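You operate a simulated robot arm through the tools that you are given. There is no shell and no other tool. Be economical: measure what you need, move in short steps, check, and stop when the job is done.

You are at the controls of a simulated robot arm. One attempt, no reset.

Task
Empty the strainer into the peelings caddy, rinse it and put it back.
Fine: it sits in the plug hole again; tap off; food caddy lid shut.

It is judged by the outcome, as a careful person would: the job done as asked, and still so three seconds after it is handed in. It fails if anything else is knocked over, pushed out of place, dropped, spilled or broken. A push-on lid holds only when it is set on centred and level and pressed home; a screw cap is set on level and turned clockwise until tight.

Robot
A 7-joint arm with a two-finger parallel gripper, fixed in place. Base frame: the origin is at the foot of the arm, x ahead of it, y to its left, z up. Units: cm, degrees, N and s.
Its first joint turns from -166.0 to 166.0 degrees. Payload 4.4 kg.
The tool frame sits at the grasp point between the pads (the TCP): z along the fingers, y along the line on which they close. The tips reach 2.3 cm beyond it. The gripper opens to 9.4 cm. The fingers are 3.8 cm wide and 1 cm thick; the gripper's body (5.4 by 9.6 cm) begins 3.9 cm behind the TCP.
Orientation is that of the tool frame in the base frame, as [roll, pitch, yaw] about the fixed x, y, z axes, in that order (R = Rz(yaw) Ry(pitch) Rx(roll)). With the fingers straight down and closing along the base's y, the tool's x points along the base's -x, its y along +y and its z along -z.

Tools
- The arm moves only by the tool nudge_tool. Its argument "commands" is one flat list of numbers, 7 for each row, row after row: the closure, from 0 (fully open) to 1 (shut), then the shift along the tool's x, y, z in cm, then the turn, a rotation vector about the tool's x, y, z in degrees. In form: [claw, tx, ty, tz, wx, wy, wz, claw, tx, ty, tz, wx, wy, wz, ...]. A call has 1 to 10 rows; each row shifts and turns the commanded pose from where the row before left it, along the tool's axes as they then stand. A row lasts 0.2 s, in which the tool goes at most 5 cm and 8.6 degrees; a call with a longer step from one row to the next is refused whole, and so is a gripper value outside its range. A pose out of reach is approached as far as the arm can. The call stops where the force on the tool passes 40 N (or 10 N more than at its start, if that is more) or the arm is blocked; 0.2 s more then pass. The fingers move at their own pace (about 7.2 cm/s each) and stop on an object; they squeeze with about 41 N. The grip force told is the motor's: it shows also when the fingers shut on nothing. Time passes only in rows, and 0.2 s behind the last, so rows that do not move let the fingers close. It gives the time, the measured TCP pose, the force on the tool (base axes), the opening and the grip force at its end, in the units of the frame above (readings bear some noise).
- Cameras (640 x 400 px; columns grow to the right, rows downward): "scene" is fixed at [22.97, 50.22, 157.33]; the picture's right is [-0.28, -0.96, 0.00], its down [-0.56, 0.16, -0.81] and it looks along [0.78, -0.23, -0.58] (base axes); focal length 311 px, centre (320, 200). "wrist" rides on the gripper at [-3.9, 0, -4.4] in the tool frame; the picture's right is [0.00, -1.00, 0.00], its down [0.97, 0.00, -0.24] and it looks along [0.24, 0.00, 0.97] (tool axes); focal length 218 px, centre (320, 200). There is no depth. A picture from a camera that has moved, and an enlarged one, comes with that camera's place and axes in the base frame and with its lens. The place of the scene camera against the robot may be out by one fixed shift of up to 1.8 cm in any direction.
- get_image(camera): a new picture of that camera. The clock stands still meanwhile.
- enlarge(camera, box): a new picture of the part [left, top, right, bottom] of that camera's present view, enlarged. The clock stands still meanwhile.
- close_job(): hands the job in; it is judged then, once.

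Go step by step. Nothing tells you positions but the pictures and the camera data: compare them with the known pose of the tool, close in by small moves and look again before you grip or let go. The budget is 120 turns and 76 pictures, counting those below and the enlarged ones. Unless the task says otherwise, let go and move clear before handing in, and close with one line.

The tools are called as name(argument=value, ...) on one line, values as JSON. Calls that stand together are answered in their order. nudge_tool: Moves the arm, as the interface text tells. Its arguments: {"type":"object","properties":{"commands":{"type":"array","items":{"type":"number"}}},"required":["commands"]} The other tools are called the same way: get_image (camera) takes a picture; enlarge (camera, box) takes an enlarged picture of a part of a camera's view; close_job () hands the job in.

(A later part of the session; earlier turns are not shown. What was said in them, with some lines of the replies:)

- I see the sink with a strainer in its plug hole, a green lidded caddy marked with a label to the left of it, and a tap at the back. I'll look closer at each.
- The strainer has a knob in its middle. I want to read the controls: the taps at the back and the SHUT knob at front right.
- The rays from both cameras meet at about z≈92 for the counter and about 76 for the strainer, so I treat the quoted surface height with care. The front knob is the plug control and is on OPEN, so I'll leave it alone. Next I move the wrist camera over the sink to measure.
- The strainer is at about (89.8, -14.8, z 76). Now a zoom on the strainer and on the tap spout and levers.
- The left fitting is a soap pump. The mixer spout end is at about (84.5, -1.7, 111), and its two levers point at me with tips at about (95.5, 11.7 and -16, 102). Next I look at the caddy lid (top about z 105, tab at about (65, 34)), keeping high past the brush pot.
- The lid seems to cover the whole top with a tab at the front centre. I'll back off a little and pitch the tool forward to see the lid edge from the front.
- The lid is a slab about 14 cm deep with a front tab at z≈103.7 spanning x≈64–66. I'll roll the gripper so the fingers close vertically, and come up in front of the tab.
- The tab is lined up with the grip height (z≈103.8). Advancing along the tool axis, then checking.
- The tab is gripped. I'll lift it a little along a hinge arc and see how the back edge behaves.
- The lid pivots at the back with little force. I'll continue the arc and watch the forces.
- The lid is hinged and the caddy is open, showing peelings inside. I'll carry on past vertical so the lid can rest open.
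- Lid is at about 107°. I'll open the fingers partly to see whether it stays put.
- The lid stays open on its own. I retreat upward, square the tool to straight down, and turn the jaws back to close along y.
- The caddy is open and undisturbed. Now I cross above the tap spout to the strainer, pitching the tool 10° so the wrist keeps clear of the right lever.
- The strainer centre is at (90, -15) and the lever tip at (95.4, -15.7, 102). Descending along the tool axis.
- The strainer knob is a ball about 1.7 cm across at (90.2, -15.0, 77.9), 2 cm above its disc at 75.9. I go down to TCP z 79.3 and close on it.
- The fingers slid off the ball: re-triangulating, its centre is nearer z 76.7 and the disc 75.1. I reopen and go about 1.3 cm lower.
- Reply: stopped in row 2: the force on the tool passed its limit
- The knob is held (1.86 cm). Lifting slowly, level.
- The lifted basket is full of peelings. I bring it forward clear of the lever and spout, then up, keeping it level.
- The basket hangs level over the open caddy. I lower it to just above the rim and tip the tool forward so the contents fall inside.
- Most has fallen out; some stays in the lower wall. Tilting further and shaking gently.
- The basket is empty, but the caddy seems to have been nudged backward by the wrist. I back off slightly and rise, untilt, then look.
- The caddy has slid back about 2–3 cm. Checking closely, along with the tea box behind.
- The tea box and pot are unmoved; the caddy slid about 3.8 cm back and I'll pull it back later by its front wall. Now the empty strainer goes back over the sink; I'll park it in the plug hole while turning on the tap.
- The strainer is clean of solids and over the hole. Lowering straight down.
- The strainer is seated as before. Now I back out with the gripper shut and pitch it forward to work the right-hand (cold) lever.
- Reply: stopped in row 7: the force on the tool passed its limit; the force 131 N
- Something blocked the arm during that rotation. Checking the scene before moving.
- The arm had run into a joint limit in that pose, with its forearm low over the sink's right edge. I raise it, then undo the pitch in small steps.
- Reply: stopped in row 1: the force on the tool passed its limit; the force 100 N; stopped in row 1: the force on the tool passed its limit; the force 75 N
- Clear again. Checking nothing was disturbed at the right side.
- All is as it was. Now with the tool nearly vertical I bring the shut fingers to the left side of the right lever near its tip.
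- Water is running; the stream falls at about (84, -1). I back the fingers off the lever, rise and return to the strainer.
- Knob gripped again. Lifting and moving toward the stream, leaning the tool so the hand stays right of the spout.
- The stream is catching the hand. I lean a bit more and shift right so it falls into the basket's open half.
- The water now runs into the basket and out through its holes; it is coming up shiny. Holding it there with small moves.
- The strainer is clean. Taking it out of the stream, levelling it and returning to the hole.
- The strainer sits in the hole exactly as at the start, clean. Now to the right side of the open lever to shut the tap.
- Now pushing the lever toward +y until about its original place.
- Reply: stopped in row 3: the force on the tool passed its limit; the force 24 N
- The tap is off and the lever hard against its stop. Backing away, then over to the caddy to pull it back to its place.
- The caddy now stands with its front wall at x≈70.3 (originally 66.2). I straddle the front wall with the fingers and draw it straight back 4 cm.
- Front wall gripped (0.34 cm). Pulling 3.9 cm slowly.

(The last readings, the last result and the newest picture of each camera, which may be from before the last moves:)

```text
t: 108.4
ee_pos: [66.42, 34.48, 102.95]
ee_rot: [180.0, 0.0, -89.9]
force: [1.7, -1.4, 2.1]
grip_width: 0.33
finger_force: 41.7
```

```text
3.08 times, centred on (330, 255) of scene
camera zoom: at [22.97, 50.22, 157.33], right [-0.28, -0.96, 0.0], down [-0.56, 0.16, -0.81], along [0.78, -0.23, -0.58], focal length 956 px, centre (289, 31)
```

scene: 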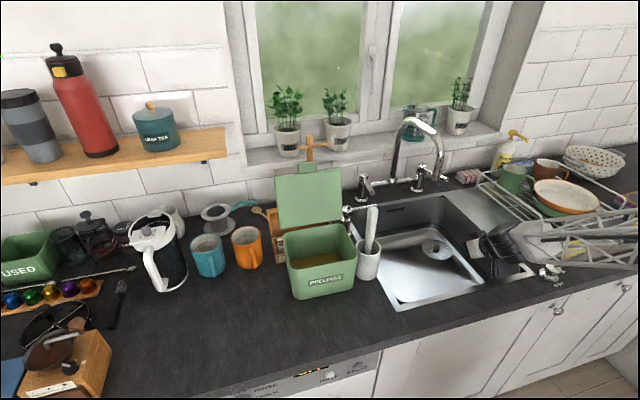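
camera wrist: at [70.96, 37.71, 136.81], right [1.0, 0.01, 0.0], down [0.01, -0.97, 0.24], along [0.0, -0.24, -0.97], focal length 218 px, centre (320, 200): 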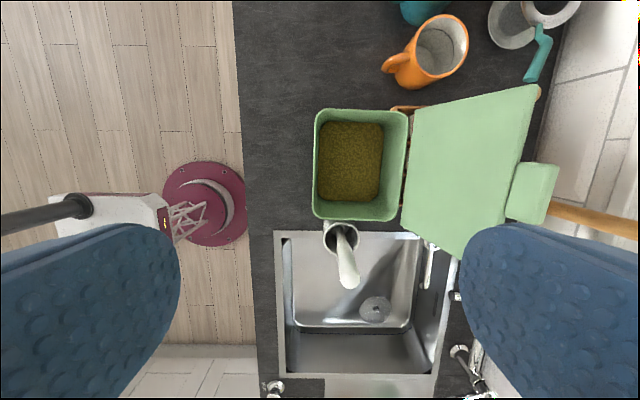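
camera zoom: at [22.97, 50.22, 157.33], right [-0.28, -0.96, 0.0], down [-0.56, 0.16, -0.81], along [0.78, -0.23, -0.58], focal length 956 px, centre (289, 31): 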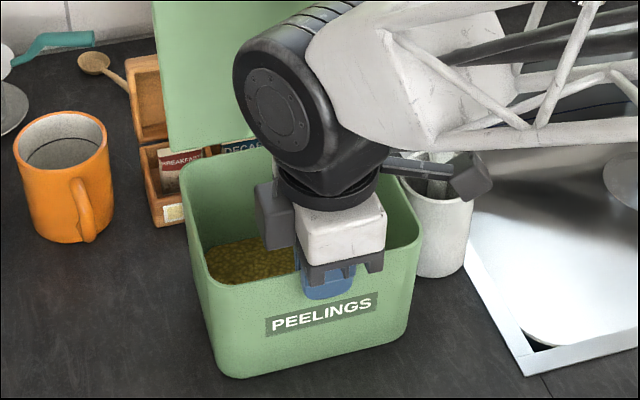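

The caddy is back on its mark. Releasing, rising, and going over to the lid's tab in the same pose I left it.

nudge_tool(commands=[0, 0, 0, 0, 0, 0, 0, 0, 0, 0, 0, 0, 0, 0, 0, 0, 0, 0, 0, 0, 0, 0, 0, 0, -4, 0, 0, 0, 0, 0, 0, -4.8, 0, 0, 0, 0, 0, 0, -4.8, 0, 0, 0, 0, 0, 0, -4.8, 0, 0, 0, 0, 0, 0, -4.8, 0, 0, 0, 0, 0, 0, -4.8, 0, 0, 0, 0, 0.4, 0, 0, 0, 0, 0])

nudge_tool(commands=[0, 0, -4.1, 0, 0, 0, 0, 0, 0, -4.1, 0, 0, 0, 0, 0, 0, -4.1, 0, 0, 0, 0, 0, 0, -4.1, 0, 0, 0, 0, 0, 0, -4, 0, 0, 0, 0, 0, 0, 0, 0, -8.6, 0, 0, 0, 0, 0, 0, -8.6, 0, 0])

get_image(camera="wrist")

```text
t: 110.6
ee_pos: [66.4, 34.14, 130.97]
ee_rot: [-179.9, -0.1, -90.0]
force: [0.0, 0.0, -0.3]
grip_width: 9.43
finger_force: 0.2
```

```text
t: 112.2
ee_pos: [86.82, 34.16, 130.94]
ee_rot: [162.7, 0.0, -90.0]
force: [0.3, 0.0, 0.6]
grip_width: 9.42
finger_force: 0.0
```

```text
4 pictures are left
camera wrist: at [88.07, 38.02, 135.16], right [0.95, 0.0, -0.3], down [0.07, -0.97, 0.23], along [-0.29, -0.24, -0.93], focal length 218 px, centre (320, 200)
```

wrist: 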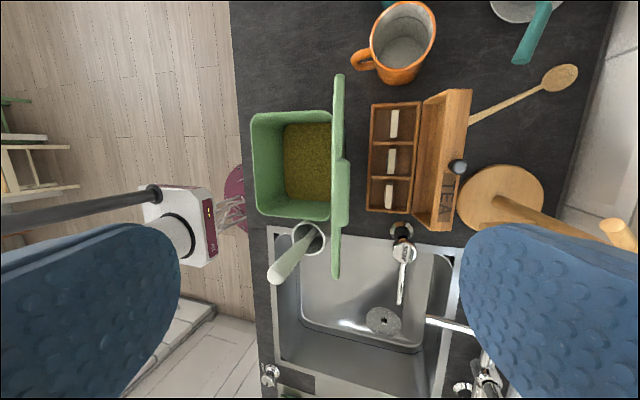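

The tab is about 1.3 cm to the wall side of my axis. I shift to centre on it, go down and grip it.

nudge_tool(commands=[0, -0.5, -1.3, 0, 0, 0, 0, 0, 0, 0, 4, 0, 0, 0, 0, 0, 0, 4, 0, 0, 0, 0, 0, 0, 2.1, 0, 0, 0, 1, 0, 0, 0, 0, 0, 0, 1, 0, 0, 0, 0, 0, 0, 1, 0, 0, 0, 0, 0, 0, 1, 0, 0, 0, 0, 0, 0])

```text
t: 114.0
ee_pos: [85.16, 34.61, 121.03]
ee_rot: [162.8, 0.0, -90.1]
force: [3.2, -0.1, -0.1]
grip_width: 1.15
finger_force: 41.1
```

The tab is gripped. Now following the arc back to closed, in stages, watching the force.

nudge_tool(commands=[1, 0, 1.48, 0.06, 5, 0, 0, 1, 0, 1.48, 0.06, 5, 0, 0, 1, 0, 1.48, 0.06, 5, 0, 0, 1, 0, 1.48, 0.06, 5, 0, 0])

nudge_tool(commands=[1, 0, 1.48, 0.06, 5, 0, 0, 1, 0, 1.48, 0.06, 5, 0, 0, 1, 0, 1.48, 0.06, 5, 0, 0])

```text
t: 115.0
ee_pos: [79.28, 34.63, 121.7]
ee_rot: [-177.1, 0.0, -90.0]
force: [0.8, 1.2, 0.5]
grip_width: 1.16
finger_force: 40.8
```

```text
t: 115.8
ee_pos: [74.9, 34.55, 120.84]
ee_rot: [-162.1, 0.1, -90.1]
force: [0.1, -0.2, -0.4]
grip_width: 1.12
finger_force: 41.1
```

Forces are negligible; continuing.

nudge_tool(commands=[1, 0, 1.48, 0.06, 5, 0, 0, 1, 0, 1.48, 0.06, 5, 0, 0, 1, 0, 1.48, 0.06, 5, 0, 0, 1, 0, 1.48, 0.06, 5, 0, 0])

nudge_tool(commands=[1, 0, 1.48, 0.06, 5, 0, 0, 1, 0, 1.48, 0.06, 5, 0, 0, 1, 0, 1.48, 0.06, 5, 0, 0, 1, 0, 1.48, 0.06, 5, 0, 0])

```text
t: 116.8
ee_pos: [69.61, 34.69, 118.13]
ee_rot: [-142.2, 0.0, -90.0]
force: [-0.5, 0.8, -0.1]
grip_width: 1.11
finger_force: 41.6
```

```text
t: 117.8
ee_pos: [65.54, 34.64, 113.72]
ee_rot: [-122.1, 0.0, -90.0]
force: [-0.2, 0.9, -0.8]
grip_width: 1.15
finger_force: 41.1
```

nudge_tool(commands=[1, 0, 1.48, 0.06, 5, 0, 0, 1, 0, 1.48, 0.06, 5, 0, 0, 1, 0, 1.48, 0.06, 5, 0, 0, 1, 0, 1.48, 0.06, 5, 0, 0, 1, 0, 1.48, 0.06, 5, 0, 0])

nudge_tool(commands=[1, 0, 0.6, 0.02, 2, 0, 0, 1, 0, 0.6, 0.02, 2, 0, 0, 1, 0, 0.6, 0.02, 2, 0, 0])

```text
t: 119.0
ee_pos: [63.02, 34.7, 106.92]
ee_rot: [-97.1, 0.1, -90.0]
force: [-0.3, 1.4, -0.5]
grip_width: 1.15
finger_force: 41.0
```

```text
t: 119.8
ee_pos: [63.04, 34.56, 105.15]
ee_rot: [-91.4, 0.0, -90.0]
force: [-1.2, 0.3, 0.1]
grip_width: 1.18
finger_force: 40.9
```

nudge_tool(commands=[1, 0, 0.5, 0, 1.4, 0, 0, 1, 0, 0.5, 0, 0, 0, 0, 1, 0, 0.3, 0, 0, 0, 0, 1, 0, 0.3, 0, 0, 0, 0])

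enlarge(camera="scene", box=[260, 190, 400, 320])

```text
t: 120.8
ee_pos: [62.94, 34.6, 103.69]
ee_rot: [-89.9, 0.1, -90.0]
force: [-1.0, -5.5, 11.9]
grip_width: 1.13
finger_force: 41.3
```

```text
3.08 times, centred on (330, 255) of scene
camera zoom: at [22.97, 50.22, 157.33], right [-0.28, -0.96, 0.0], down [-0.56, 0.16, -0.81], along [0.78, -0.23, -0.58], focal length 956 px, centre (289, 31)
```

zoom: 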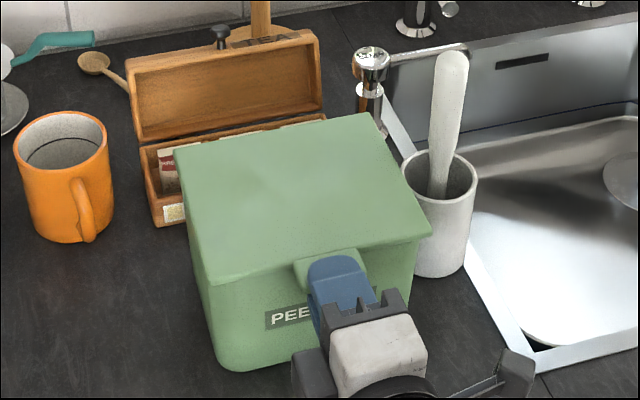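

The lid is shut and matches its original place, pressed with about 12 N. Releasing and backing straight off.

nudge_tool(commands=[0.6, 0, 0, 0, 0, 0, 0, 0, 0, 0, 0, 0, 0, 0, 0, 0, 0, 0, 0, 0, 0, 0, 0, 0, 0, 0, 0, 0, 0, 0, 0, -2, 0, 0, 0, 0, 0, 0, -4, 0, 0, 0, 0, 0, 0, -4, 0, 0, 0, 0, 0, -3, -3, 0, 0, 0, 0, 0, -4, -2, 0, 0, 0, 0, 0, -4, 0, 0, 0, 0])

get_image(camera="scene")

```text
t: 123.0
ee_pos: [47.89, 34.63, 114.45]
ee_rot: [-89.9, 0.0, -89.9]
force: [0.6, -0.4, 0.9]
grip_width: 9.4
finger_force: 0.0
```

```text
2 pictures are left
```

scene: 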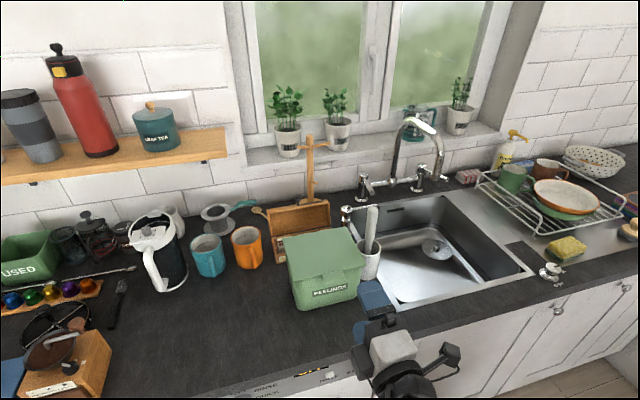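

The caddy lid is shut, the tap is off, the strainer is back in the plug hole, and everything else matches the first picture. The arm is clear, so I hand in.

close_job()

```text
The job is handed in.
```

I emptied the strainer into the peelings caddy, rinsed it and put it back in the plug hole; the tap is off, the caddy lid is shut and the job is handed in. While tipping out the peelings, the arm's wrist pushed the caddy about 4 cm back, and I pulled it back to within about half a centimetre of its place. The arm also jammed once, reading over 100 N, but nothing in the pictures had moved.
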